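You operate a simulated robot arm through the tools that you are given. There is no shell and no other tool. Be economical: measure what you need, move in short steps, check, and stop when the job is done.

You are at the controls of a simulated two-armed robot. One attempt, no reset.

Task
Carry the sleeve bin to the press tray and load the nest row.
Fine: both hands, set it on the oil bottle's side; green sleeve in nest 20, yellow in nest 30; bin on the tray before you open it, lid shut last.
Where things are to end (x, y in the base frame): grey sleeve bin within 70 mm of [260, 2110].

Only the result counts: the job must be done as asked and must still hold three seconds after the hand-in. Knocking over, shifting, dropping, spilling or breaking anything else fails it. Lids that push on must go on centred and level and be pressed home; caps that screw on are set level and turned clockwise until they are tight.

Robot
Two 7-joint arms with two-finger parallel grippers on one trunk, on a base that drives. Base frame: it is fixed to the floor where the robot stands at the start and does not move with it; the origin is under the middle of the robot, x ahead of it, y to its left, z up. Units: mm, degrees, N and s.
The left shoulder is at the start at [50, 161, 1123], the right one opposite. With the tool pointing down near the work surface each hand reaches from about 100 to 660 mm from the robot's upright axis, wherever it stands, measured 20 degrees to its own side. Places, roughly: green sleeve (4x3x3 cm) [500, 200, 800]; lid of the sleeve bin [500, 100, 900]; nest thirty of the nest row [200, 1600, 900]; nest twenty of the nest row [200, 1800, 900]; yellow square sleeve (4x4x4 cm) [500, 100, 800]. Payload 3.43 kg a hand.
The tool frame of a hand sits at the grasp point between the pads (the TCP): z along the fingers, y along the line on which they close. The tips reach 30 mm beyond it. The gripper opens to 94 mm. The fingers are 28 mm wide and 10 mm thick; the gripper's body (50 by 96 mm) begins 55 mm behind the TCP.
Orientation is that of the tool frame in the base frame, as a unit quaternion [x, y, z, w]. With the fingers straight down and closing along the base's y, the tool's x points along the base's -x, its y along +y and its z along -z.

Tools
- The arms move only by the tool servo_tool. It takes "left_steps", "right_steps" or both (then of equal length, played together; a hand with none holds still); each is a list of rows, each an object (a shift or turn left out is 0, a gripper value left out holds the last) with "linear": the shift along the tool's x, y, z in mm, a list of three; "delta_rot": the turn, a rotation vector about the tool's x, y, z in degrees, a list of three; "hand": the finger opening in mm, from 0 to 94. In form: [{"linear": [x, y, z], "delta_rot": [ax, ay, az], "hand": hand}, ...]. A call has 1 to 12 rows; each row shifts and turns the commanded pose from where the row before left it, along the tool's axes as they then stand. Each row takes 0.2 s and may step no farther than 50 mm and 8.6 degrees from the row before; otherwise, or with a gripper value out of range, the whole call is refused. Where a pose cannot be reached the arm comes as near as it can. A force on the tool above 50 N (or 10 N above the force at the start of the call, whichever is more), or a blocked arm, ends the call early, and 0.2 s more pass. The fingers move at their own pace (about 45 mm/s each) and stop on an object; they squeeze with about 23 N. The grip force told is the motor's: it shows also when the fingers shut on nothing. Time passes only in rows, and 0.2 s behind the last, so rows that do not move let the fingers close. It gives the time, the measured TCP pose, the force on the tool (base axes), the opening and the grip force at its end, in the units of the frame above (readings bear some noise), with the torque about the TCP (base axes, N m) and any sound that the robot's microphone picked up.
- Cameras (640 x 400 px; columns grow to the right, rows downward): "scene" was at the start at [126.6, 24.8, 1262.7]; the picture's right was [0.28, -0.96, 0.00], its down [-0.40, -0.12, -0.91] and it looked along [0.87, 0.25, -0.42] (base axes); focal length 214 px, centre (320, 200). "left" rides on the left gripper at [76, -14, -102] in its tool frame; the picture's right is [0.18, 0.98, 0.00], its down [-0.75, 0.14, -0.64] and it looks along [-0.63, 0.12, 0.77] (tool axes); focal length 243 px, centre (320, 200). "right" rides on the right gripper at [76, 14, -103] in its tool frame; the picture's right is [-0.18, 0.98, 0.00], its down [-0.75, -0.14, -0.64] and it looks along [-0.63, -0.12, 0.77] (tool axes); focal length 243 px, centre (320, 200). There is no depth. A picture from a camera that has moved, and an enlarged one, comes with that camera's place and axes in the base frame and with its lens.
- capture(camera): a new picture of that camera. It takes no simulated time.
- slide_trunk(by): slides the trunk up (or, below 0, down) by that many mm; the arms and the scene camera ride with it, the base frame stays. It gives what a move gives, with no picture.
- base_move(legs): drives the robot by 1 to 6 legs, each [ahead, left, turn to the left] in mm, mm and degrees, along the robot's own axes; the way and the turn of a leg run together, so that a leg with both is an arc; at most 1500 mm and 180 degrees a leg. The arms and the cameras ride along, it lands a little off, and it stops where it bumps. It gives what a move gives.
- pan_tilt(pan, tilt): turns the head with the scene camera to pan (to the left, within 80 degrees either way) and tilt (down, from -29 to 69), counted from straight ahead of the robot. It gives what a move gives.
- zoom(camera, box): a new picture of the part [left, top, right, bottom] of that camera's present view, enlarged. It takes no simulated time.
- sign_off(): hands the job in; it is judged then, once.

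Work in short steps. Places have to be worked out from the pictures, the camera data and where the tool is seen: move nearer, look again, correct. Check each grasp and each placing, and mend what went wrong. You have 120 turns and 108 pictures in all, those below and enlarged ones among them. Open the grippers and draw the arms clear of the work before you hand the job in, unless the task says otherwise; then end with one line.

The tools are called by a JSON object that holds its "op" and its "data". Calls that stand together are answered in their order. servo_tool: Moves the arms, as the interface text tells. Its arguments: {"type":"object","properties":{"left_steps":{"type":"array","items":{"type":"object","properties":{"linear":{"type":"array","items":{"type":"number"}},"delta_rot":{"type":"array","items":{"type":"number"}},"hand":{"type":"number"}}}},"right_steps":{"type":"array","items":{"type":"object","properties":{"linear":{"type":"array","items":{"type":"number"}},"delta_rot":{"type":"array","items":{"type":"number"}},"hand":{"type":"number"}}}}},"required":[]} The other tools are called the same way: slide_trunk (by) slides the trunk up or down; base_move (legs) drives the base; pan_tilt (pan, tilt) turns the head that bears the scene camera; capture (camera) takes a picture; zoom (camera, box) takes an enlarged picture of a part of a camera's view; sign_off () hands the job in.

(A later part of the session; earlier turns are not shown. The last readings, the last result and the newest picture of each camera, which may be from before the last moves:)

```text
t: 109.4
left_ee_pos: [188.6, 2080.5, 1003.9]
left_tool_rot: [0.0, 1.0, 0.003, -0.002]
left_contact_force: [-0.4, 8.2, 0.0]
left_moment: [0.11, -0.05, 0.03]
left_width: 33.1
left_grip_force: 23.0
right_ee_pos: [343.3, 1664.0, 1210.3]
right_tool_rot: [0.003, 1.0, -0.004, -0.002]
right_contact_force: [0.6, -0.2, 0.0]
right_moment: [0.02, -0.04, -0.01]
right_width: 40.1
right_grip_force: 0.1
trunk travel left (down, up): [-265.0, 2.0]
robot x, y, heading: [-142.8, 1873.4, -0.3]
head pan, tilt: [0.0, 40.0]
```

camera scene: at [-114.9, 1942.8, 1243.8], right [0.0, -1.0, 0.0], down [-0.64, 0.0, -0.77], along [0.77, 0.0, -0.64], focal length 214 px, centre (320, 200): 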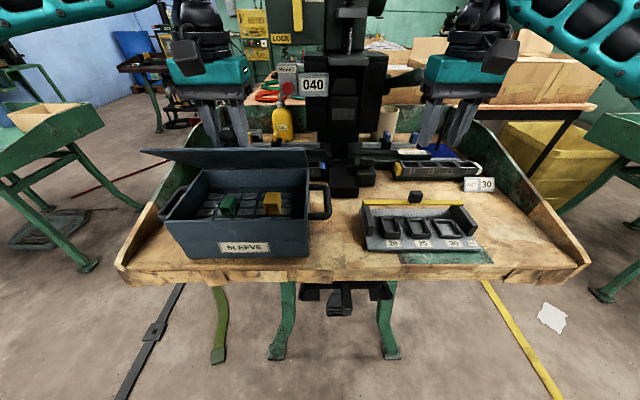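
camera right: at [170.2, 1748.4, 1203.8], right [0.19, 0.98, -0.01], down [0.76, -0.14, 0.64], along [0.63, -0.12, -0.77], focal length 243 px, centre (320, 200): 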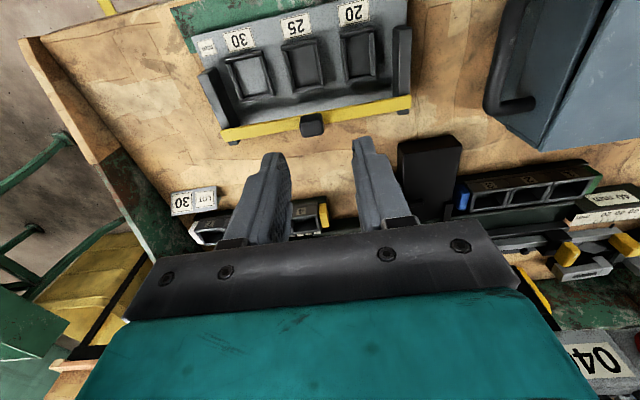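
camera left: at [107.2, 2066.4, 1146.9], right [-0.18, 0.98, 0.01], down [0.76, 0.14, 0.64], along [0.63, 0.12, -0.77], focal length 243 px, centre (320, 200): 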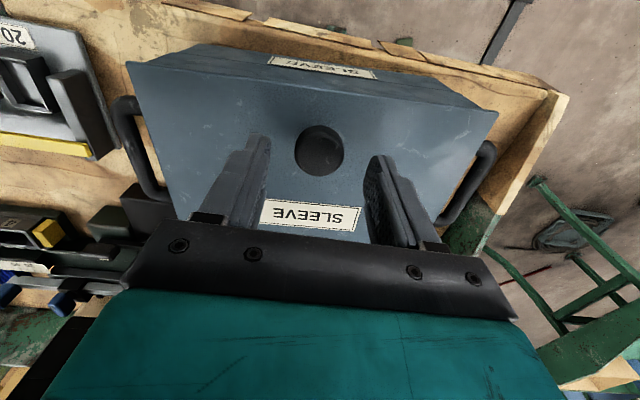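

Gripped. Swing the lid to about 50°.

{"op": "servo_tool", "data": {"left_steps": [{"linear": [-3, 0, -14]}, {"linear": [-5, 0, -13.6]}, {"linear": [-6, 0, -13.2]}, {"linear": [-7, 0, -12.6]}, {"linear": [-8, 0, -12]}, {"linear": [-9, 0, -11.2]}, {"linear": [-10, 0, -10.4]}, {"linear": [-11, 0, -9.4]}, {"linear": [-11.8, 0, -8.4]}, {"linear": [-12.3, 0, -7.5]}]}}

{"op": "capture", "data": {"camera": "scene"}}

```text
t: 111.6
left_ee_pos: [271.7, 2078.6, 1114.0]
left_tool_rot: [0.0, 1.0, 0.003, -0.002]
left_contact_force: [-2.3, 4.7, -2.6]
left_moment: [0.09, 0.42, 0.04]
left_width: 33.4
left_grip_force: 23.0
right_ee_pos: [342.6, 1663.7, 1209.8]
right_tool_rot: [0.002, 1.0, -0.002, -0.002]
right_contact_force: [0.4, 1.6, 0.3]
right_moment: [-0.01, 0.02, 0.0]
right_width: 39.8
right_grip_force: 0.0
trunk travel left (down, up): [-265.0, 2.0]
robot x, y, heading: [-139.5, 1868.5, 0.1]
head pan, tilt: [0.0, 40.0]
```

```text
43 pictures are left
camera scene: at [-17.5, 1872.9, 1354.1], right [0.0, -1.0, 0.0], down [-0.64, 0.0, -0.77], along [0.77, 0.0, -0.64], focal length 214 px, centre (320, 200)
```

scene: 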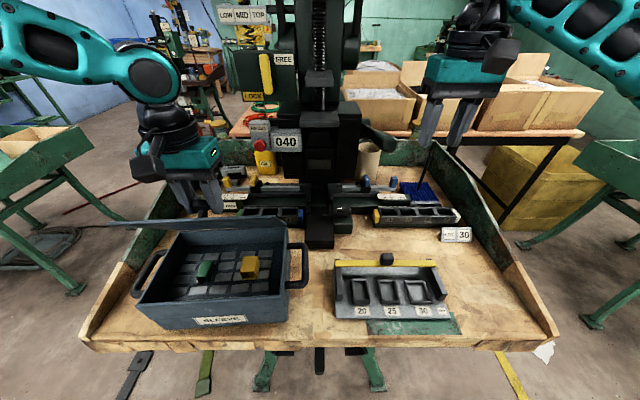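

Going well. Continue the arc to about 95°.

{"op": "servo_tool", "data": {"left_steps": [{"linear": [-12, 0, -6.8]}, {"linear": [-12.5, 0, -5.5]}, {"linear": [-13.5, 0, -4]}, {"linear": [-14.2, 0, -2.7]}, {"linear": [-14.4, 0, -1.4]}, {"linear": [-14.4, 0, -0.3]}, {"linear": [-14.4, 0, 1.2]}, {"linear": [-14.2, 0, 2]}, {"linear": [-14, 0, 3.5]}, {"linear": [0, 0, 0]}]}}

{"op": "capture", "data": {"camera": "scene"}}

```text
t: 113.8
left_ee_pos: [395.3, 2079.1, 1130.6]
left_tool_rot: [0.0, 1.0, 0.002, 0.0]
left_contact_force: [-2.0, 0.5, 5.4]
left_moment: [-0.12, 0.49, -0.05]
left_width: 33.1
left_grip_force: 23.0
left hand out of reach, approached as far as the arm can: row 9
right_ee_pos: [343.2, 1662.6, 1211.3]
right_tool_rot: [0.002, 1.0, -0.003, -0.001]
right_contact_force: [0.6, -0.3, 0.1]
right_moment: [0.02, -0.01, -0.01]
right_width: 39.9
right_grip_force: 0.0
trunk travel left (down, up): [-265.0, 2.0]
robot x, y, heading: [-142.3, 1873.1, 0.0]
head pan, tilt: [0.0, 40.0]
```

```text
42 pictures are left
camera scene: at [-18.1, 1872.0, 1354.1], right [0.0, -1.0, 0.0], down [-0.64, 0.0, -0.77], along [0.77, 0.0, -0.64], focal length 214 px, centre (320, 200)
```

scene: 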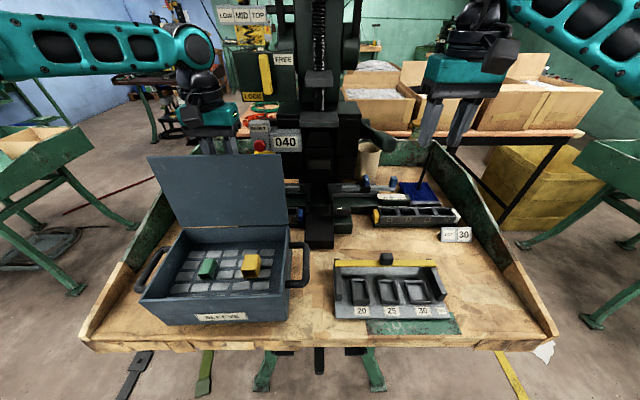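

Lid is upright at ~95°. I nudge it past vertical by moving the base 15 mm ahead and read the force.

{"op": "servo_tool", "data": {"left_steps": [{"linear": [0, 0, 2]}]}}

{"op": "base_move", "data": {"legs": [[15, 0, 0]]}}

{"op": "zoom", "data": {"camera": "scene", "box": [120, 100, 340, 340]}}

```text
t: 114.2
left_ee_pos: [395.1, 2079.8, 1129.2]
left_tool_rot: [0.0, 1.0, 0.002, 0.002]
left_contact_force: [3.1, -1.9, 18.4]
left_moment: [-0.03, 0.38, -0.02]
left_width: 33.0
left_grip_force: 23.3
right_ee_pos: [342.2, 1660.7, 1211.4]
right_tool_rot: [0.002, 1.0, -0.002, -0.001]
right_contact_force: [0.2, -0.3, -0.6]
right_moment: [0.01, 0.01, 0.01]
right_width: 39.9
right_grip_force: 0.1
trunk travel left (down, up): [-265.0, 2.0]
robot x, y, heading: [-141.2, 1870.6, -0.0]
head pan, tilt: [0.0, 40.0]
```

```text
t: 115.0
left_ee_pos: [409.9, 2081.2, 1123.9]
left_tool_rot: [0.0, 1.0, 0.005, -0.003]
left_contact_force: [-0.9, -2.3, -4.8]
left_moment: [-0.08, -0.18, 0.0]
left_width: 33.5
left_grip_force: 22.4
right_ee_pos: [359.1, 1662.3, 1210.4]
right_tool_rot: [0.003, 1.0, -0.002, -0.002]
right_contact_force: [0.2, 0.3, 0.7]
right_moment: [0.0, 0.0, -0.01]
right_width: 40.0
right_grip_force: 0.0
trunk travel left (down, up): [-265.0, 2.0]
robot x, y, heading: [-129.0, 1876.3, -0.1]
head pan, tilt: [0.0, 40.0]
```

```text
1.67 times, centred on (230, 220) of scene
camera zoom: at [-1.7, 1872.0, 1353.7], right [0.0, -1.0, 0.0], down [-0.64, 0.0, -0.77], along [0.77, 0.0, -0.64], focal length 358 px, centre (470, 167)
```

zoom: 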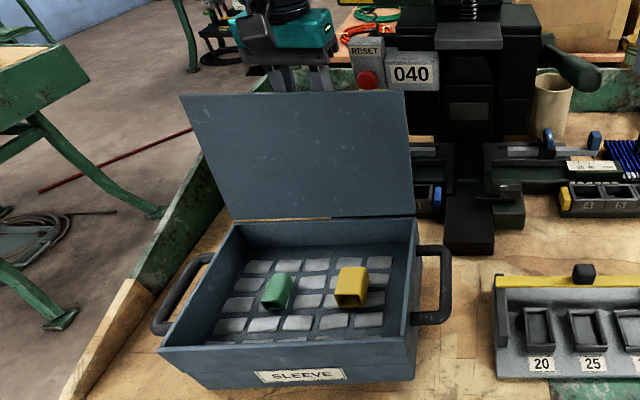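

Lid is at ~100°. I loosen the fingers slightly around the knob to see if the lid stays.

{"op": "servo_tool", "data": {"left_steps": [{"hand": 45}, {"hand": 60}, {}, {}, {}, {}]}}

{"op": "zoom", "data": {"camera": "scene", "box": [120, 60, 340, 340]}}

```text
t: 116.4
left_ee_pos: [409.0, 2081.5, 1125.7]
left_tool_rot: [0.0, 1.0, 0.004, -0.003]
left_contact_force: [0.2, -1.0, 0.1]
left_moment: [0.02, -0.01, 0.0]
left_width: 60.0
left_grip_force: 0.1
right_ee_pos: [358.4, 1662.0, 1210.0]
right_tool_rot: [0.002, 1.0, -0.003, -0.002]
right_contact_force: [-0.5, 0.5, 0.0]
right_moment: [0.0, 0.0, -0.01]
right_width: 39.8
right_grip_force: 0.0
trunk travel left (down, up): [-265.0, 2.0]
robot x, y, heading: [-128.8, 1874.5, -0.2]
head pan, tilt: [0.0, 40.0]
```

```text
1.43 times, centred on (230, 200) of scene
camera zoom: at [-2.6, 1872.1, 1354.0], right [0.0, -1.0, 0.0], down [-0.64, 0.0, -0.77], along [0.77, 0.0, -0.64], focal length 306 px, centre (449, 200)
```

zoom: 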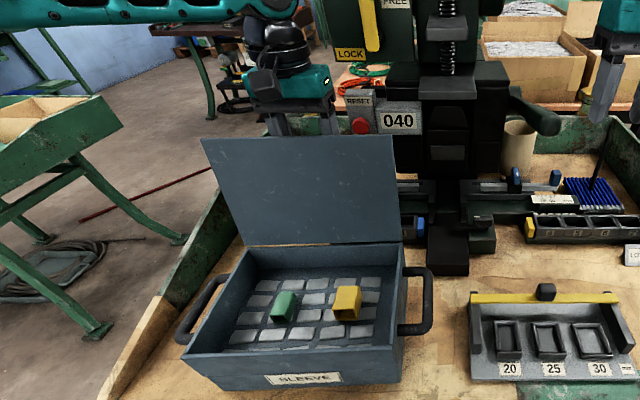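

The lid rests open on its stop. I lift the left hand clear above the lid and bring it back over the bin's front.

{"op": "servo_tool", "data": {"left_steps": [{"linear": [0, 0, -35]}, {"linear": [0, 0, -35]}, {"linear": [0, 0, -35]}]}}

{"op": "zoom", "data": {"camera": "scene", "box": [120, 60, 340, 340]}}

```text
t: 117.2
left_ee_pos: [400.9, 2086.5, 1225.7]
left_tool_rot: [0.0, 1.0, 0.003, -0.003]
left_contact_force: [0.6, -0.4, 0.2]
left_moment: [0.05, 0.0, 0.02]
left_width: 60.1
left_grip_force: 0.1
left hand out of reach, approached as far as the arm can: row 3
right_ee_pos: [359.0, 1661.7, 1210.1]
right_tool_rot: [0.003, 1.0, -0.003, -0.002]
right_contact_force: [-0.1, 1.0, 0.0]
right_moment: [0.02, 0.0, 0.02]
right_width: 40.0
right_grip_force: 0.0
trunk travel left (down, up): [-265.0, 2.0]
robot x, y, heading: [-126.5, 1877.7, 0.1]
head pan, tilt: [0.0, 40.0]
```

```text
1.43 times, centred on (230, 200) of scene
camera zoom: at [-3.0, 1872.1, 1354.1], right [0.0, -1.0, 0.0], down [-0.64, 0.0, -0.77], along [0.77, 0.0, -0.64], focal length 306 px, centre (449, 200)
```

zoom: 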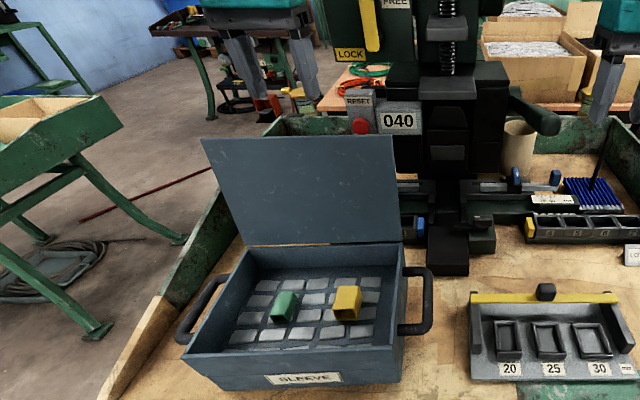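

I pull both hands back over open space, back the base off 60 mm, and lower the trunk for working in the bin.

{"op": "servo_tool", "data": {"left_steps": [{"linear": [40, 0, 0]}, {"linear": [40, 0, 0]}, {"linear": [30, 0, 0]}], "right_steps": [{"linear": [40, -10, 0]}, {"linear": [40, -10, 0]}, {"linear": [20, -10, 0]}]}}

{"op": "base_move", "data": {"legs": [[-60, 0, 0]]}}

{"op": "slide_trunk", "data": {"by": -150}}

{"op": "capture", "data": {"camera": "left"}}

{"op": "capture", "data": {"camera": "scene"}}

```text
t: 118.0
left_ee_pos: [290.9, 2086.4, 1227.4]
left_tool_rot: [-0.001, 1.0, 0.004, -0.002]
left_contact_force: [-0.9, -0.1, 0.7]
left_moment: [-0.03, -0.06, -0.01]
left_width: 60.4
left_grip_force: 0.1
right_ee_pos: [256.2, 1630.5, 1209.3]
right_tool_rot: [0.001, 1.0, -0.003, 0.0]
right_contact_force: [-0.8, -0.4, -0.1]
right_moment: [-0.01, -0.01, 0.0]
right_width: 40.1
right_grip_force: 0.1
trunk travel left (down, up): [-265.0, 2.0]
robot x, y, heading: [-122.5, 1873.8, -0.3]
head pan, tilt: [0.0, 40.0]
```

```text
t: 119.0
left_ee_pos: [230.8, 2087.6, 1227.7]
left_tool_rot: [-0.001, 1.0, 0.004, -0.003]
left_contact_force: [-0.4, -0.5, -0.4]
left_moment: [-0.01, -0.08, 0.0]
left_width: 59.9
left_grip_force: 0.1
right_ee_pos: [197.4, 1631.0, 1209.3]
right_tool_rot: [0.001, 1.0, -0.002, 0.0]
right_contact_force: [-0.9, -0.5, -0.7]
right_moment: [0.03, -0.03, 0.0]
right_width: 40.1
right_grip_force: 0.1
trunk travel left (down, up): [-265.0, 2.0]
robot x, y, heading: [-185.8, 1873.1, -0.0]
head pan, tilt: [0.0, 40.0]
```

```text
t: 120.7
left_ee_pos: [231.9, 2087.6, 1077.5]
left_tool_rot: [-0.001, 1.0, 0.003, -0.003]
left_contact_force: [-0.5, 0.2, -0.2]
left_moment: [-0.01, 0.0, -0.01]
left_width: 59.9
left_grip_force: 0.1
right_ee_pos: [198.7, 1632.1, 1059.4]
right_tool_rot: [0.0, 1.0, -0.003, -0.001]
right_contact_force: [-0.2, -0.5, -0.2]
right_moment: [0.02, -0.03, 0.0]
right_width: 39.8
right_grip_force: 0.0
trunk travel left (down, up): [-115.0, 152.0]
robot x, y, heading: [-187.7, 1870.8, -0.4]
head pan, tilt: [0.0, 40.0]
```

```text
38 pictures are left
camera left: at [156.9, 2073.5, 1179.7], right [-0.19, 0.98, 0.01], down [0.76, 0.14, 0.64], along [0.63, 0.13, -0.77], focal length 243 px, centre (320, 200)
```

left: 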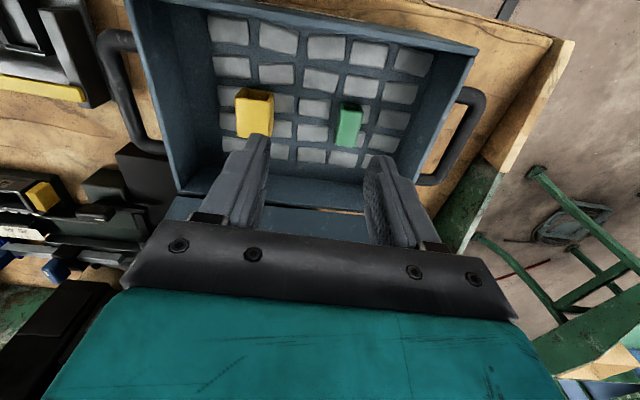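

```text
37 pictures are left
camera scene: at [-63.0, 1872.4, 1204.1], right [0.0, -1.0, 0.0], down [-0.64, 0.0, -0.77], along [0.77, 0.0, -0.64], focal length 214 px, centre (320, 200)
```

scene: 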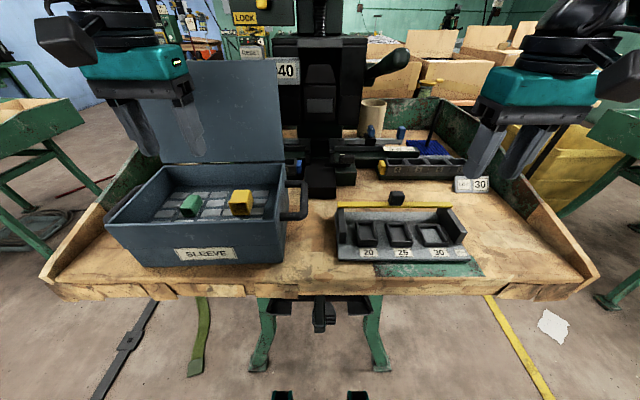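

I enlarge the sleeves in the left view and the nests in the right view.

{"op": "zoom", "data": {"camera": "left", "box": [210, 70, 390, 180]}}

{"op": "capture", "data": {"camera": "right"}}

{"op": "zoom", "data": {"camera": "scene", "box": [320, 170, 490, 280]}}

```text
3.56 times, centred on (300, 125) of left
camera zoom: at [156.9, 2073.5, 1179.7], right [-0.19, 0.98, 0.01], down [0.76, 0.14, 0.64], along [0.63, 0.13, -0.77], focal length 863 px, centre (391, 467)
```

zoom: 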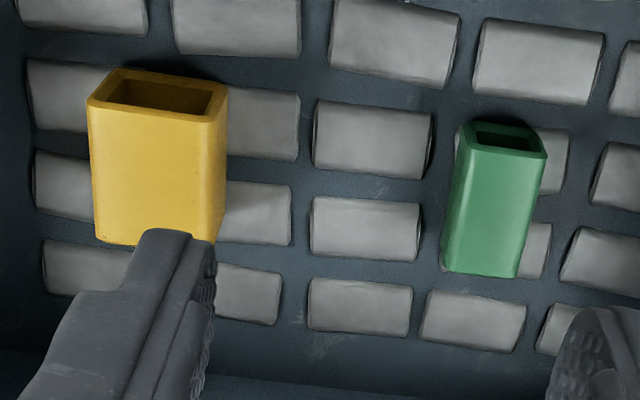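

```text
35 pictures are left
camera right: at [122.8, 1647.6, 1163.2], right [0.18, 0.98, -0.01], down [0.76, -0.14, 0.64], along [0.63, -0.12, -0.77], focal length 243 px, centre (320, 200)
```

right: 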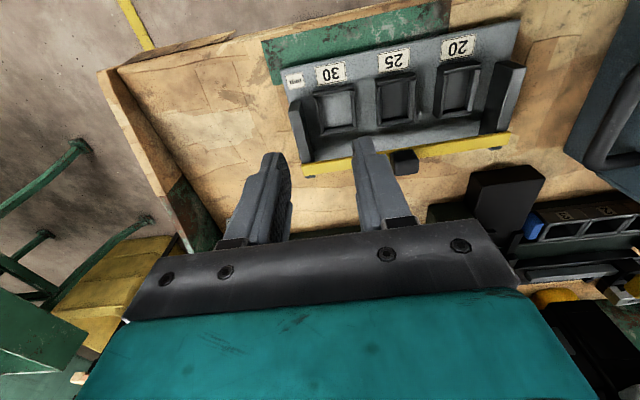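

```text
3.64 times, centred on (405, 225) of scene
camera zoom: at [-63.0, 1872.4, 1204.1], right [0.0, -1.0, 0.0], down [-0.64, 0.0, -0.77], along [0.77, 0.0, -0.64], focal length 780 px, centre (11, 109)
```

zoom: 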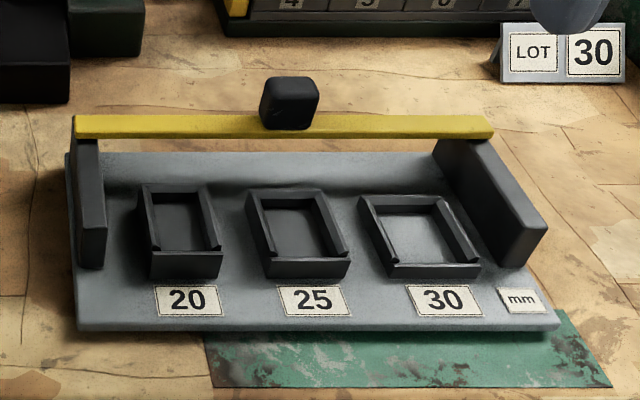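

Sleeves lie with their length along x: green centre ≈[275, 2135], top z≈890; yellow ≈[278, 2020], top z≈902; both yawed ~+3–4°. I move the left hand above the green one.

{"op": "servo_tool", "data": {"left_steps": [{"linear": [-10.75, 11.75, 29]}, {"linear": [-10.75, 11.75, 29]}, {"linear": [-10.75, 11.75, 29]}, {"linear": [-10.75, 11.75, 29]}, {"delta_rot": [0, 0, -4]}, {}]}}

{"op": "capture", "data": {"camera": "left"}}

```text
t: 122.1
left_ee_pos: [273.1, 2135.9, 959.8]
left_tool_rot: [-0.036, 0.999, 0.004, -0.003]
left_contact_force: [0.9, -0.1, 0.0]
left_moment: [0.0, -0.05, -0.01]
left_width: 60.1
left_grip_force: 0.1
right_ee_pos: [198.1, 1632.3, 1059.8]
right_tool_rot: [0.0, 1.0, -0.003, -0.001]
right_contact_force: [-0.3, 0.1, -0.6]
right_moment: [-0.03, -0.01, 0.02]
right_width: 40.0
right_grip_force: 0.0
trunk travel left (down, up): [-115.0, 152.0]
robot x, y, heading: [-187.9, 1873.8, -0.2]
head pan, tilt: [0.0, 40.0]
```

```text
33 pictures are left
camera left: at [199.7, 2115.6, 1062.5], right [-0.26, 0.97, 0.01], down [0.75, 0.19, 0.64], along [0.62, 0.17, -0.77], focal length 243 px, centre (320, 200)
```

left: 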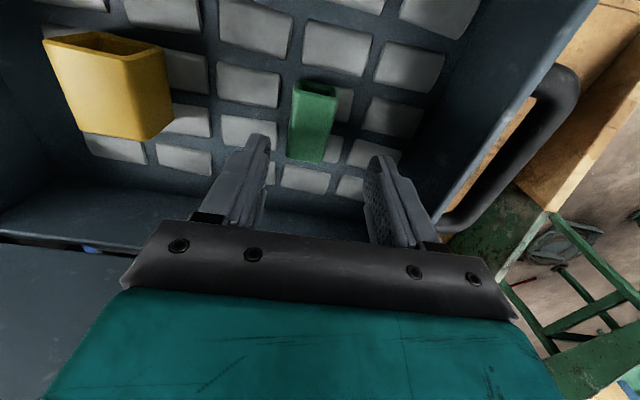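

Green centre refined to [276, 2130]. I correct and descend to put the tips ~12 mm below its top.

{"op": "servo_tool", "data": {"left_steps": [{"linear": [-3, -6, 15], "delta_rot": [0, 0, -2]}, {"linear": [0, 0, 15]}, {"linear": [0, 0, 12]}, {"linear": [0, 0, 10]}, {}]}}

{"op": "capture", "data": {"camera": "left"}}

{"op": "zoom", "data": {"camera": "scene", "box": [110, 130, 310, 260]}}

```text
t: 122.8
left_ee_pos: [278.5, 2128.3, 942.7]
left_tool_rot: [-0.053, 0.999, 0.0, 0.006]
left_contact_force: [-9.8, 1.2, 23.4]
left_moment: [0.1, 0.63, 0.1]
left_width: 59.5
left_grip_force: 0.0
right_ee_pos: [197.2, 1630.9, 1060.2]
right_tool_rot: [-0.001, 1.0, -0.002, -0.001]
right_contact_force: [-0.5, -0.3, 1.1]
right_moment: [0.01, 0.03, 0.02]
right_width: 39.9
right_grip_force: 0.1
trunk travel left (down, up): [-115.0, 152.0]
robot x, y, heading: [-187.5, 1875.8, 0.2]
head pan, tilt: [0.0, 40.0]
stopped in row 3 (left hand): the force on the tool passed its limit (the readings are from after the stop); the commanded pose is now the measured one
```

```text
32 pictures are left
camera left: at [204.5, 2105.8, 1043.3], right [-0.29, 0.96, 0.0], down [0.73, 0.22, 0.65], along [0.62, 0.19, -0.76], focal length 243 px, centre (320, 200)
```

left: 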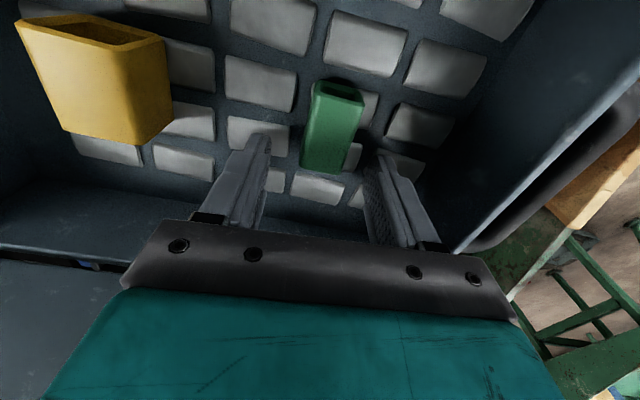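

```text
3.08 times, centred on (210, 195) of scene
camera zoom: at [-65.1, 1871.8, 1204.6], right [0.0, -1.0, 0.0], down [-0.64, 0.0, -0.77], along [0.77, 0.0, -0.64], focal length 660 px, centre (658, 215)
```

zoom: 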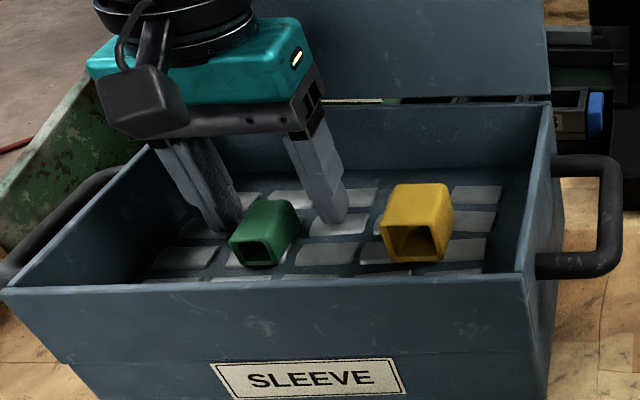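

The tips touched the bin's raised floor at z≈912, so sleeves are higher and nearer: green centre ≈[254, 2125], about 25 mm wide and high. I rise, shift, and come to TCP z≈956.

{"op": "servo_tool", "data": {"left_steps": [{"linear": [0, 0, -20]}, {"linear": [0, 0, -10]}, {"linear": [24.7, -0.9, 0], "delta_rot": [0, 0, 1.5]}, {}]}}

{"op": "capture", "data": {"camera": "left"}}

```text
t: 123.8
left_ee_pos: [256.6, 2124.7, 966.9]
left_tool_rot: [-0.04, 0.999, 0.001, 0.004]
left_contact_force: [1.4, 0.7, 0.2]
left_moment: [0.02, -0.01, 0.05]
left_width: 60.0
left_grip_force: 0.1
right_ee_pos: [198.8, 1632.2, 1059.6]
right_tool_rot: [0.0, 1.0, -0.002, -0.002]
right_contact_force: [-0.5, -0.2, -0.6]
right_moment: [-0.01, 0.01, 0.04]
right_width: 40.0
right_grip_force: 0.1
trunk travel left (down, up): [-115.0, 152.0]
robot x, y, heading: [-187.4, 1871.1, 0.3]
head pan, tilt: [0.0, 40.0]
```

```text
30 pictures are left
camera left: at [181.4, 2105.0, 1068.5], right [-0.26, 0.97, 0.0], down [0.73, 0.2, 0.65], along [0.63, 0.17, -0.76], focal length 243 px, centre (320, 200)
```

left: 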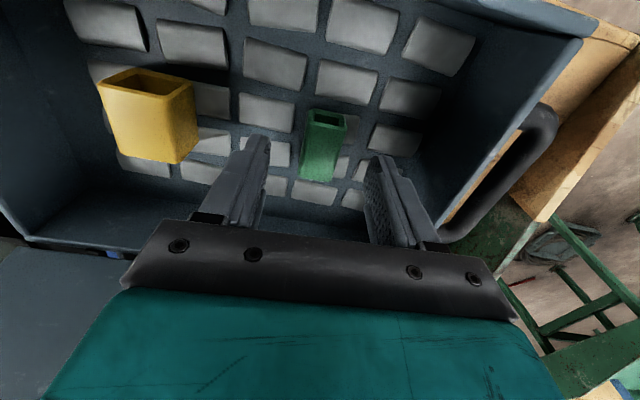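

Aligned. Descend 11 mm and close on the green sleeve.

{"op": "servo_tool", "data": {"left_steps": [{"linear": [2, 0.5, 6]}, {"linear": [1, 0, 5]}, {"hand": 40}, {"hand": 25}, {"hand": 10}, {"hand": 10}, {"hand": 10}]}}

{"op": "servo_tool", "data": {"left_steps": [{"linear": [0, 0, -20]}, {"linear": [0, 0, -30]}, {"linear": [0, 0, -30]}, {}]}}

{"op": "capture", "data": {"camera": "left"}}

```text
t: 125.4
left_ee_pos: [253.7, 2126.0, 957.8]
left_tool_rot: [-0.04, 0.999, 0.001, 0.004]
left_contact_force: [0.3, -0.2, -0.3]
left_moment: [0.01, 0.02, -0.01]
left_width: 23.3
left_grip_force: 23.4
right_ee_pos: [199.1, 1631.4, 1059.2]
right_tool_rot: [0.0, 1.0, -0.002, -0.001]
right_contact_force: [0.1, 0.2, 0.3]
right_moment: [-0.02, 0.0, 0.02]
right_width: 40.1
right_grip_force: 0.0
trunk travel left (down, up): [-115.0, 152.0]
robot x, y, heading: [-188.1, 1872.7, -0.2]
head pan, tilt: [0.0, 40.0]
```

```text
t: 126.4
left_ee_pos: [250.8, 2127.5, 1037.8]
left_tool_rot: [-0.04, 0.999, 0.001, 0.004]
left_contact_force: [-0.8, -0.2, -0.9]
left_moment: [0.0, 0.01, -0.02]
left_width: 23.1
left_grip_force: 23.2
right_ee_pos: [199.6, 1632.7, 1059.3]
right_tool_rot: [0.0, 1.0, -0.002, -0.001]
right_contact_force: [-0.5, 1.2, 0.6]
right_moment: [-0.02, 0.02, 0.01]
right_width: 39.8
right_grip_force: 0.0
trunk travel left (down, up): [-115.0, 152.0]
robot x, y, heading: [-186.1, 1871.0, -0.0]
head pan, tilt: [0.0, 40.0]
```

```text
29 pictures are left
camera left: at [176.8, 2108.0, 1138.2], right [-0.26, 0.97, 0.0], down [0.73, 0.2, 0.65], along [0.63, 0.17, -0.76], focal length 243 px, centre (320, 200)
```

left: 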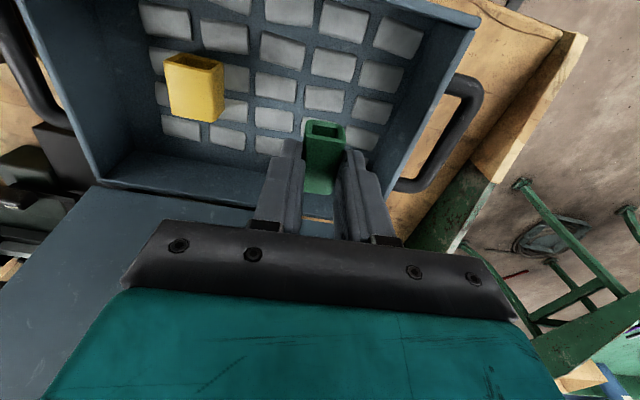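

Green is held (23 mm wide). Nest 20 triangulates to about [225, 1779, rim z 885], nest 30 to [220, 1651]. I raise a bit and strafe the base to bring the hand over nest 20.

{"op": "servo_tool", "data": {"left_steps": [{"linear": [0, 0, -20], "delta_rot": [0, 0, 4.6]}, {"linear": [15, 0, -10]}]}}

{"op": "base_move", "data": {"legs": [[0, -348, 0]]}}

{"op": "capture", "data": {"camera": "left"}}

{"op": "zoom", "data": {"camera": "scene", "box": [140, 130, 360, 270]}}

```text
t: 127.0
left_ee_pos: [237.4, 2128.0, 1067.1]
left_tool_rot: [0.001, 1.0, 0.001, 0.004]
left_contact_force: [0.3, -1.0, 0.6]
left_moment: [0.0, 0.01, -0.01]
left_width: 23.2
left_grip_force: 23.0
right_ee_pos: [197.9, 1631.7, 1059.4]
right_tool_rot: [-0.001, 1.0, -0.003, -0.002]
right_contact_force: [0.0, 0.0, -0.5]
right_moment: [0.01, 0.0, 0.0]
right_width: 39.9
right_grip_force: 0.1
trunk travel left (down, up): [-115.0, 152.0]
robot x, y, heading: [-186.4, 1872.9, -0.3]
head pan, tilt: [0.0, 40.0]
```

```text
t: 129.2
left_ee_pos: [237.5, 1795.0, 1066.7]
left_tool_rot: [-0.001, 1.0, 0.001, 0.005]
left_contact_force: [-0.2, -0.4, -1.2]
left_moment: [-0.01, 0.0, 0.01]
left_width: 23.2
left_grip_force: 22.8
right_ee_pos: [198.7, 1298.7, 1059.2]
right_tool_rot: [-0.001, 1.0, -0.002, -0.002]
right_contact_force: [0.3, -0.2, -0.8]
right_moment: [0.0, -0.01, 0.03]
right_width: 39.9
right_grip_force: 0.0
trunk travel left (down, up): [-115.0, 152.0]
robot x, y, heading: [-187.0, 1539.4, 0.1]
head pan, tilt: [0.0, 40.0]
```

```text
28 pictures are left
camera left: at [160.7, 1780.2, 1167.9], right [-0.18, 0.98, 0.0], down [0.75, 0.14, 0.65], along [0.64, 0.12, -0.76], focal length 243 px, centre (320, 200)
```

left: 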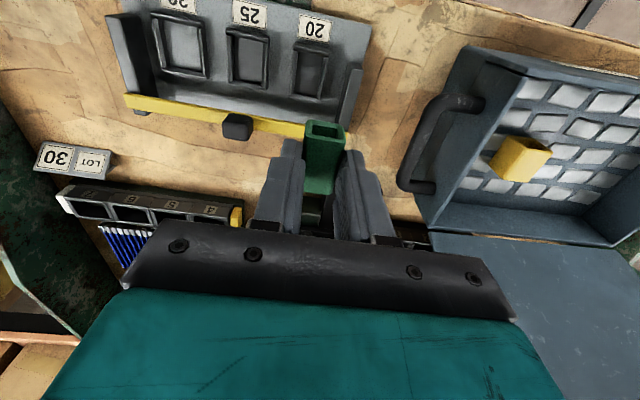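

```text
2.86 times, centred on (250, 200) of scene
camera zoom: at [-62.6, 1538.9, 1204.0], right [0.0, -1.0, 0.0], down [-0.64, 0.0, -0.77], along [0.77, 0.0, -0.64], focal length 613 px, centre (520, 200)
```

zoom: 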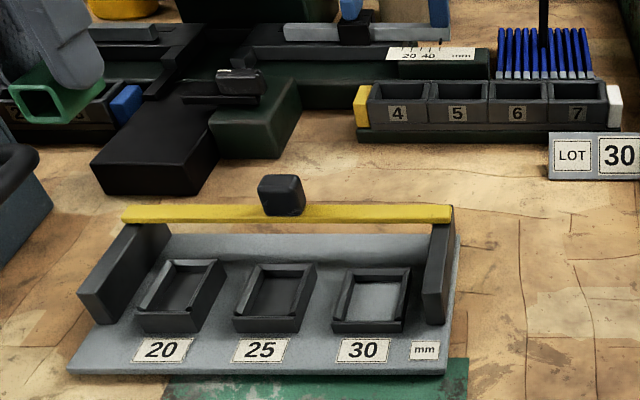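

Nest 20 confirmed at [225, 1779], aligned with the base axes. I align and descend to just above its rim.

{"op": "servo_tool", "data": {"left_steps": [{"linear": [6, -8, 30]}, {"linear": [6.5, -8, 30]}, {"linear": [0, 0, 30]}, {"linear": [0, 0, 30]}, {}]}}

{"op": "capture", "data": {"camera": "left"}}

{"op": "zoom", "data": {"camera": "scene", "box": [140, 160, 320, 270]}}

```text
t: 130.4
left_ee_pos: [227.5, 1777.6, 944.9]
left_tool_rot: [0.0, 1.0, 0.001, 0.004]
left_contact_force: [1.6, 0.6, 0.0]
left_moment: [-0.01, 0.02, -0.02]
left_width: 23.4
left_grip_force: 22.6
right_ee_pos: [197.5, 1298.9, 1058.4]
right_tool_rot: [-0.001, 1.0, -0.002, -0.002]
right_contact_force: [0.2, -0.5, 0.3]
right_moment: [0.01, 0.02, -0.02]
right_width: 40.2
right_grip_force: 0.0
trunk travel left (down, up): [-115.0, 152.0]
robot x, y, heading: [-186.3, 1541.7, 0.1]
head pan, tilt: [0.0, 40.0]
```

```text
26 pictures are left
camera left: at [151.0, 1764.1, 1046.0], right [-0.19, 0.98, 0.0], down [0.75, 0.14, 0.65], along [0.64, 0.12, -0.76], focal length 243 px, centre (320, 200)
```

left: 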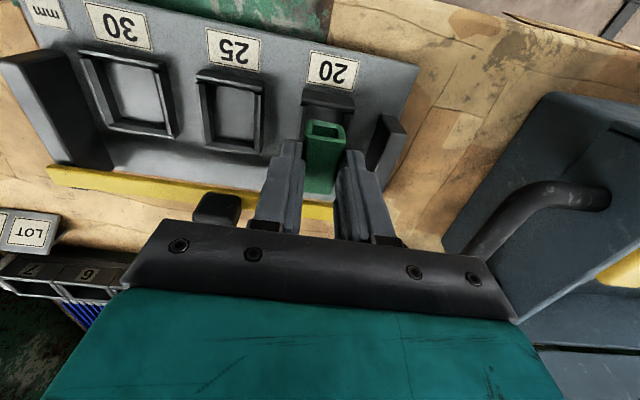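

```text
3.56 times, centred on (230, 215) of scene
camera zoom: at [-62.6, 1539.2, 1204.0], right [0.0, -1.0, 0.0], down [-0.64, 0.0, -0.77], along [0.77, 0.0, -0.64], focal length 763 px, centre (640, 147)
```

zoom: 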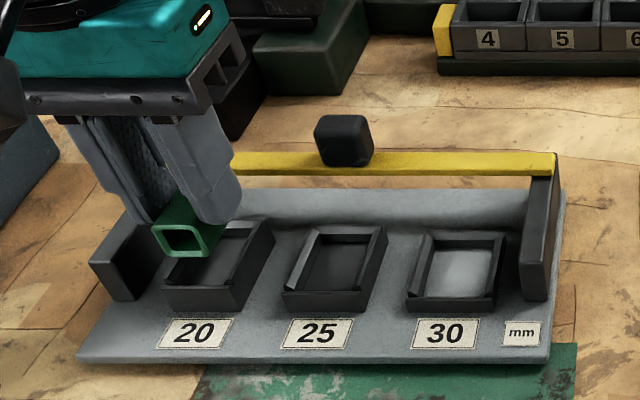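

Sleeve is well over nest 20. I lower 24 mm in small rows and check the force.

{"op": "servo_tool", "data": {"left_steps": [{"linear": [2, 1, 6]}, {"linear": [0, 0, 6]}, {"linear": [0, 0, 5]}, {"linear": [0, 0, 4]}, {"linear": [0, 0, 3]}]}}

{"op": "zoom", "data": {"camera": "scene", "box": [140, 160, 320, 270]}}

```text
t: 131.6
left_ee_pos: [221.9, 1779.7, 924.8]
left_tool_rot: [0.0, 1.0, 0.0, 0.006]
left_contact_force: [-1.4, 3.9, 19.3]
left_moment: [0.1, 0.44, -0.05]
left_width: 23.6
left_grip_force: 23.0
right_ee_pos: [198.6, 1299.6, 1060.3]
right_tool_rot: [-0.001, 1.0, -0.003, 0.0]
right_contact_force: [0.2, 0.7, 1.0]
right_moment: [0.01, 0.01, -0.01]
right_width: 40.3
right_grip_force: 0.1
trunk travel left (down, up): [-115.0, 152.0]
robot x, y, heading: [-186.5, 1538.9, 0.1]
head pan, tilt: [0.0, 40.0]
```

```text
3.56 times, centred on (230, 215) of scene
camera zoom: at [-63.8, 1539.0, 1204.5], right [0.0, -1.0, 0.0], down [-0.64, 0.0, -0.77], along [0.77, 0.0, -0.64], focal length 763 px, centre (640, 147)
```

zoom: 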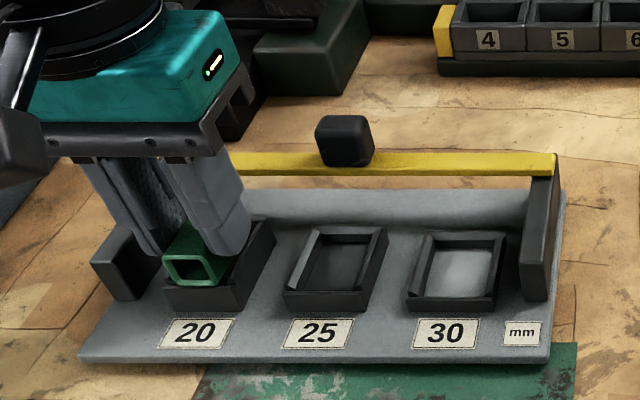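

Contact: the sleeve front seems to sit on the nest's front wall. I lift 8 mm, shift 5 mm away from the robot, and look from the hand camera.

{"op": "servo_tool", "data": {"left_steps": [{"linear": [0, 0, -8]}, {"linear": [-5, -0.5, 0]}, {}]}}

{"op": "zoom", "data": {"camera": "left", "box": [250, 60, 430, 210]}}

{"op": "zoom", "data": {"camera": "scene", "box": [165, 190, 245, 250]}}

```text
t: 132.4
left_ee_pos: [228.2, 1778.9, 929.7]
left_tool_rot: [0.0, 1.0, 0.001, 0.003]
left_contact_force: [0.0, -0.4, -0.9]
left_moment: [0.0, -0.01, 0.03]
left_width: 23.2
left_grip_force: 23.5
right_ee_pos: [200.1, 1299.7, 1059.2]
right_tool_rot: [-0.001, 1.0, -0.002, -0.002]
right_contact_force: [0.3, -0.2, 0.0]
right_moment: [-0.01, -0.01, 0.02]
right_width: 39.7
right_grip_force: 0.0
trunk travel left (down, up): [-115.0, 152.0]
robot x, y, heading: [-189.1, 1539.0, -0.1]
head pan, tilt: [0.0, 40.0]
```

```text
2.67 times, centred on (340, 135) of left
camera zoom: at [152.1, 1763.9, 1031.5], right [-0.18, 0.98, 0.0], down [0.75, 0.14, 0.65], along [0.64, 0.12, -0.76], focal length 647 px, centre (267, 373)
```

zoom: 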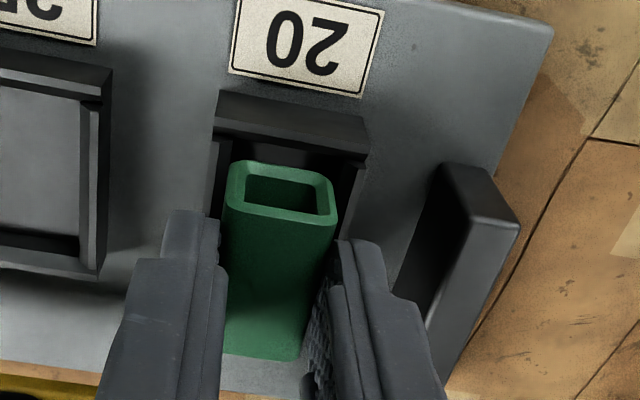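

```text
6.67 times, centred on (205, 220) of scene
camera zoom: at [-62.6, 1539.2, 1204.0], right [0.0, -1.0, 0.0], down [-0.64, 0.0, -0.77], along [0.77, 0.0, -0.64], focal length 1430 px, centre (1087, 67)
```

zoom: 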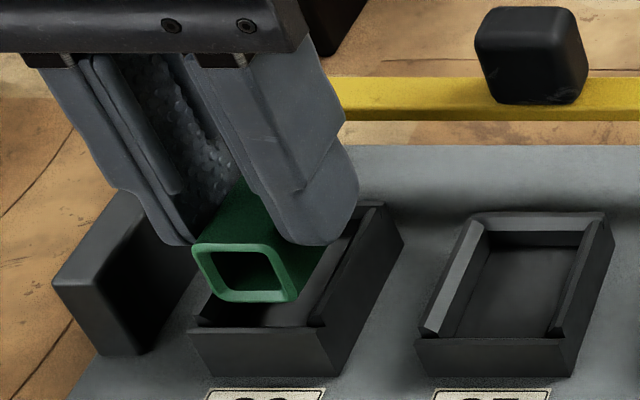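

Now the sleeve is inside the walls all round. I lower again.

{"op": "servo_tool", "data": {"left_steps": [{"linear": [0, 0.5, 4]}, {"linear": [0, 0, 4]}, {"linear": [0, 0, 4]}, {"linear": [0, 0, 2]}, {}]}}

{"op": "zoom", "data": {"camera": "scene", "box": [165, 190, 245, 250]}}

```text
t: 133.6
left_ee_pos: [229.8, 1780.5, 916.0]
left_tool_rot: [-0.001, 1.0, 0.0, 0.005]
left_contact_force: [0.8, -0.5, 1.7]
left_moment: [-0.04, -0.06, 0.01]
left_width: 23.2
left_grip_force: 23.0
right_ee_pos: [199.5, 1299.0, 1058.5]
right_tool_rot: [-0.001, 1.0, -0.003, -0.002]
right_contact_force: [0.4, -0.3, -0.8]
right_moment: [0.06, -0.01, -0.02]
right_width: 40.2
right_grip_force: 0.1
trunk travel left (down, up): [-115.0, 152.0]
robot x, y, heading: [-190.0, 1541.2, 0.1]
head pan, tilt: [0.0, 40.0]
```

```text
6.67 times, centred on (205, 220) of scene
camera zoom: at [-62.7, 1539.2, 1204.1], right [0.0, -1.0, 0.0], down [-0.64, 0.0, -0.77], along [0.77, 0.0, -0.64], focal length 1430 px, centre (1087, 67)
```

zoom: 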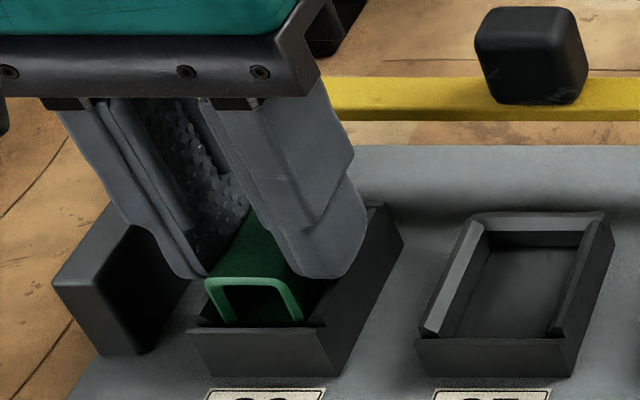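

It slides in freely. I open just a few millimetres to let it settle, then rise.

{"op": "servo_tool", "data": {"left_steps": [{"linear": [0, 0, 1]}, {"hand": 27}, {"hand": 27}, {"linear": [0, 0, -5], "hand": 30}, {"linear": [0, 0, -15], "hand": 40}, {"linear": [0, 0, -20]}, {"linear": [0, 0, -30]}]}}

{"op": "zoom", "data": {"camera": "scene", "box": [165, 180, 285, 260]}}

```text
t: 135.2
left_ee_pos: [228.0, 1778.9, 986.7]
left_tool_rot: [-0.002, 1.0, 0.001, 0.003]
left_contact_force: [0.0, 0.2, 0.1]
left_moment: [-0.01, 0.0, 0.01]
left_width: 40.2
left_grip_force: 0.0
right_ee_pos: [200.2, 1298.3, 1059.3]
right_tool_rot: [0.0, 1.0, -0.003, -0.001]
right_contact_force: [0.5, -0.1, 0.0]
right_moment: [-0.01, 0.03, 0.01]
right_width: 40.2
right_grip_force: 0.2
trunk travel left (down, up): [-115.0, 152.0]
robot x, y, heading: [-185.3, 1539.0, 0.1]
head pan, tilt: [0.0, 40.0]
```

```text
5.00 times, centred on (225, 220) of scene
camera zoom: at [-62.8, 1539.1, 1204.0], right [0.0, -1.0, 0.0], down [-0.64, 0.0, -0.77], along [0.77, 0.0, -0.64], focal length 1072 px, centre (795, 100)
```

zoom: 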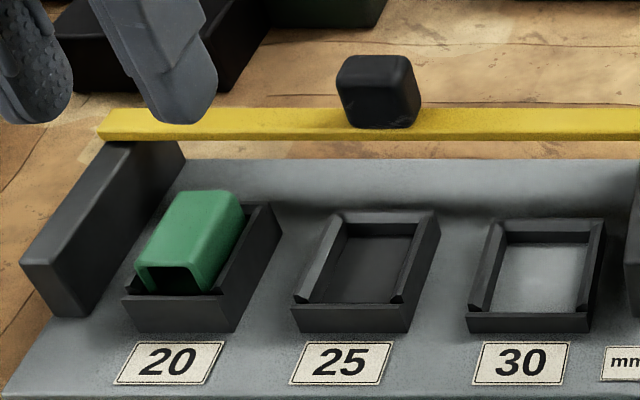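

Green is seated in nest 20. I raise the hand and strafe back to the yellow sleeve.

{"op": "servo_tool", "data": {"left_steps": [{"linear": [0, 0, -40], "hand": 64}, {"linear": [-15, 0, -40]}, {"linear": [-15, 0, 0]}]}}

{"op": "base_move", "data": {"legs": [[0, 256, 0]]}}

{"op": "capture", "data": {"camera": "left"}}

```text
t: 136.0
left_ee_pos: [256.3, 1778.1, 1067.5]
left_tool_rot: [0.001, 1.0, -0.001, 0.003]
left_contact_force: [0.7, 0.4, -0.4]
left_moment: [0.02, 0.03, -0.01]
left_width: 64.1
left_grip_force: 0.0
right_ee_pos: [199.5, 1299.2, 1058.8]
right_tool_rot: [-0.002, 1.0, -0.002, -0.002]
right_contact_force: [0.7, -0.5, -0.2]
right_moment: [0.0, -0.02, -0.01]
right_width: 40.0
right_grip_force: 0.1
trunk travel left (down, up): [-115.0, 152.0]
robot x, y, heading: [-188.2, 1538.9, -0.1]
head pan, tilt: [0.0, 40.0]
```

```text
t: 137.9
left_ee_pos: [260.9, 2029.4, 1066.4]
left_tool_rot: [0.007, 1.0, 0.001, 0.005]
left_contact_force: [-0.5, 1.0, -0.6]
left_moment: [-0.02, -0.02, 0.01]
left_width: 64.0
left_grip_force: 0.1
right_ee_pos: [196.5, 1550.5, 1060.2]
right_tool_rot: [0.006, 1.0, -0.003, -0.002]
right_contact_force: [-0.6, 0.7, 1.2]
right_moment: [0.0, 0.0, -0.01]
right_width: 39.9
right_grip_force: 0.1
trunk travel left (down, up): [-115.0, 152.0]
robot x, y, heading: [-184.4, 1795.0, -0.8]
head pan, tilt: [0.0, 40.0]
```

```text
19 pictures are left
camera left: at [185.0, 2015.6, 1168.6], right [-0.17, 0.99, 0.0], down [0.75, 0.13, 0.65], along [0.64, 0.11, -0.76], focal length 243 px, centre (320, 200)
```

left: 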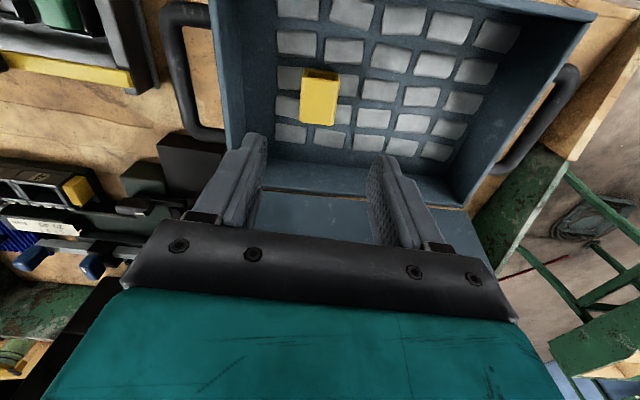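

Yellow centre ≈[258, 2026]. I align, descend to TCP z≈965 and check.

{"op": "servo_tool", "data": {"left_steps": [{"linear": [3, -3.4, 35]}, {"linear": [0, 0, 35]}, {"linear": [0, 0, 20], "delta_rot": [0, 0, -3]}, {"linear": [0, 0, 11]}, {}]}}

{"op": "capture", "data": {"camera": "left"}}

```text
t: 139.1
left_ee_pos: [261.0, 2024.1, 964.4]
left_tool_rot: [-0.02, 1.0, 0.001, 0.004]
left_contact_force: [-0.1, 0.6, -0.1]
left_moment: [0.06, 0.01, 0.01]
left_width: 64.3
left_grip_force: 0.0
right_ee_pos: [197.1, 1550.3, 1059.7]
right_tool_rot: [0.007, 1.0, -0.003, -0.002]
right_contact_force: [-0.2, -0.8, 0.1]
right_moment: [0.01, 0.03, 0.0]
right_width: 40.2
right_grip_force: 0.1
trunk travel left (down, up): [-115.0, 152.0]
robot x, y, heading: [-183.5, 1796.1, -0.4]
head pan, tilt: [0.0, 40.0]
```

```text
18 pictures are left
camera left: at [185.1, 2007.0, 1066.3], right [-0.22, 0.97, 0.0], down [0.74, 0.17, 0.65], along [0.63, 0.14, -0.76], focal length 243 px, centre (320, 200)
```

left: 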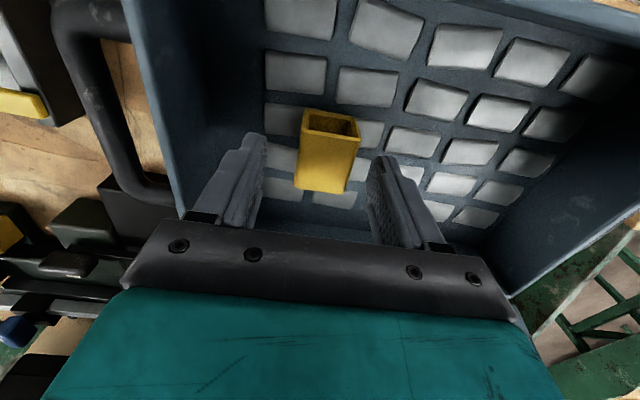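

Good alignment; shift 5 mm toward the robot, close, and lift.

{"op": "servo_tool", "data": {"left_steps": [{"linear": [5, 2, 2]}, {}, {"hand": 45}, {"hand": 30}, {"hand": 15}, {"hand": 15}, {"hand": 15}]}}

{"op": "servo_tool", "data": {"left_steps": [{"linear": [0, 0, -25]}, {"linear": [0, 0, -40]}, {"linear": [0, 0, -40], "delta_rot": [0, 0, 2.3]}, {}]}}

{"op": "capture", "data": {"camera": "left"}}

```text
t: 140.7
left_ee_pos: [255.6, 2026.3, 963.5]
left_tool_rot: [-0.02, 1.0, 0.001, 0.004]
left_contact_force: [0.0, -0.1, -0.2]
left_moment: [0.0, 0.0, 0.0]
left_width: 33.5
left_grip_force: 23.5
right_ee_pos: [197.8, 1550.8, 1059.8]
right_tool_rot: [0.006, 1.0, -0.003, -0.002]
right_contact_force: [0.6, -0.7, 0.5]
right_moment: [0.01, 0.01, 0.0]
right_width: 40.0
right_grip_force: 0.2
trunk travel left (down, up): [-115.0, 152.0]
robot x, y, heading: [-182.5, 1799.7, -0.5]
head pan, tilt: [0.0, 40.0]
```

```text
t: 141.7
left_ee_pos: [252.1, 2026.0, 1070.3]
left_tool_rot: [0.001, 1.0, 0.001, 0.003]
left_contact_force: [0.8, 0.2, -0.6]
left_moment: [0.01, -0.01, 0.06]
left_width: 33.4
left_grip_force: 23.0
right_ee_pos: [197.5, 1550.0, 1059.1]
right_tool_rot: [0.006, 1.0, -0.003, -0.001]
right_contact_force: [0.6, -0.1, 0.2]
right_moment: [-0.01, -0.02, -0.01]
right_width: 40.2
right_grip_force: 0.0
trunk travel left (down, up): [-115.0, 152.0]
robot x, y, heading: [-187.9, 1795.1, -0.8]
head pan, tilt: [0.0, 40.0]
```

```text
17 pictures are left
camera left: at [175.2, 2011.9, 1172.0], right [-0.18, 0.98, 0.0], down [0.75, 0.14, 0.65], along [0.64, 0.12, -0.76], focal length 243 px, centre (320, 200)
```

left: 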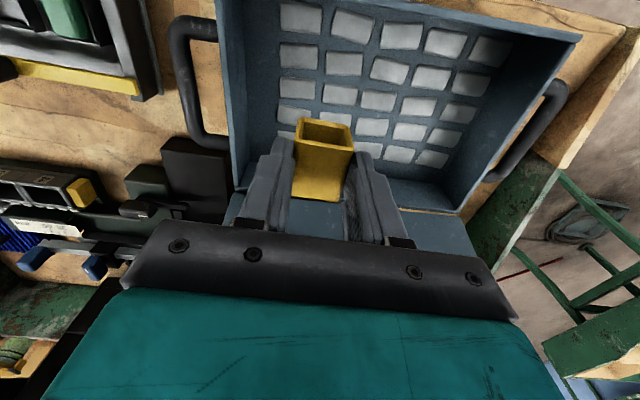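

Yellow held (33.4 mm). Strafe the base so the hand comes over nest 30 (≈[226, 1646]).

{"op": "base_move", "data": {"legs": [[0, -388, 0]]}}

{"op": "capture", "data": {"camera": "left"}}

```text
t: 144.1
left_ee_pos: [247.7, 1642.9, 1070.6]
left_tool_rot: [0.008, 1.0, 0.001, 0.005]
left_contact_force: [-0.1, -0.3, -1.4]
left_moment: [0.01, 0.02, 0.01]
left_width: 33.5
left_grip_force: 23.1
right_ee_pos: [186.4, 1168.9, 1059.2]
right_tool_rot: [0.014, 1.0, -0.003, -0.001]
right_contact_force: [-0.4, -0.5, -0.8]
right_moment: [0.04, -0.02, 0.02]
right_width: 40.1
right_grip_force: 0.1
trunk travel left (down, up): [-115.0, 152.0]
robot x, y, heading: [-190.5, 1423.5, -1.6]
head pan, tilt: [0.0, 40.0]
```

```text
16 pictures are left
camera left: at [171.0, 1630.7, 1171.7], right [-0.17, 0.99, 0.0], down [0.75, 0.13, 0.65], along [0.64, 0.11, -0.76], focal length 243 px, centre (320, 200)
```

left: 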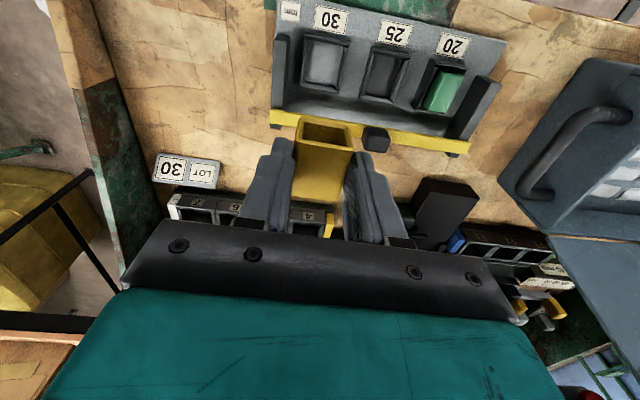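

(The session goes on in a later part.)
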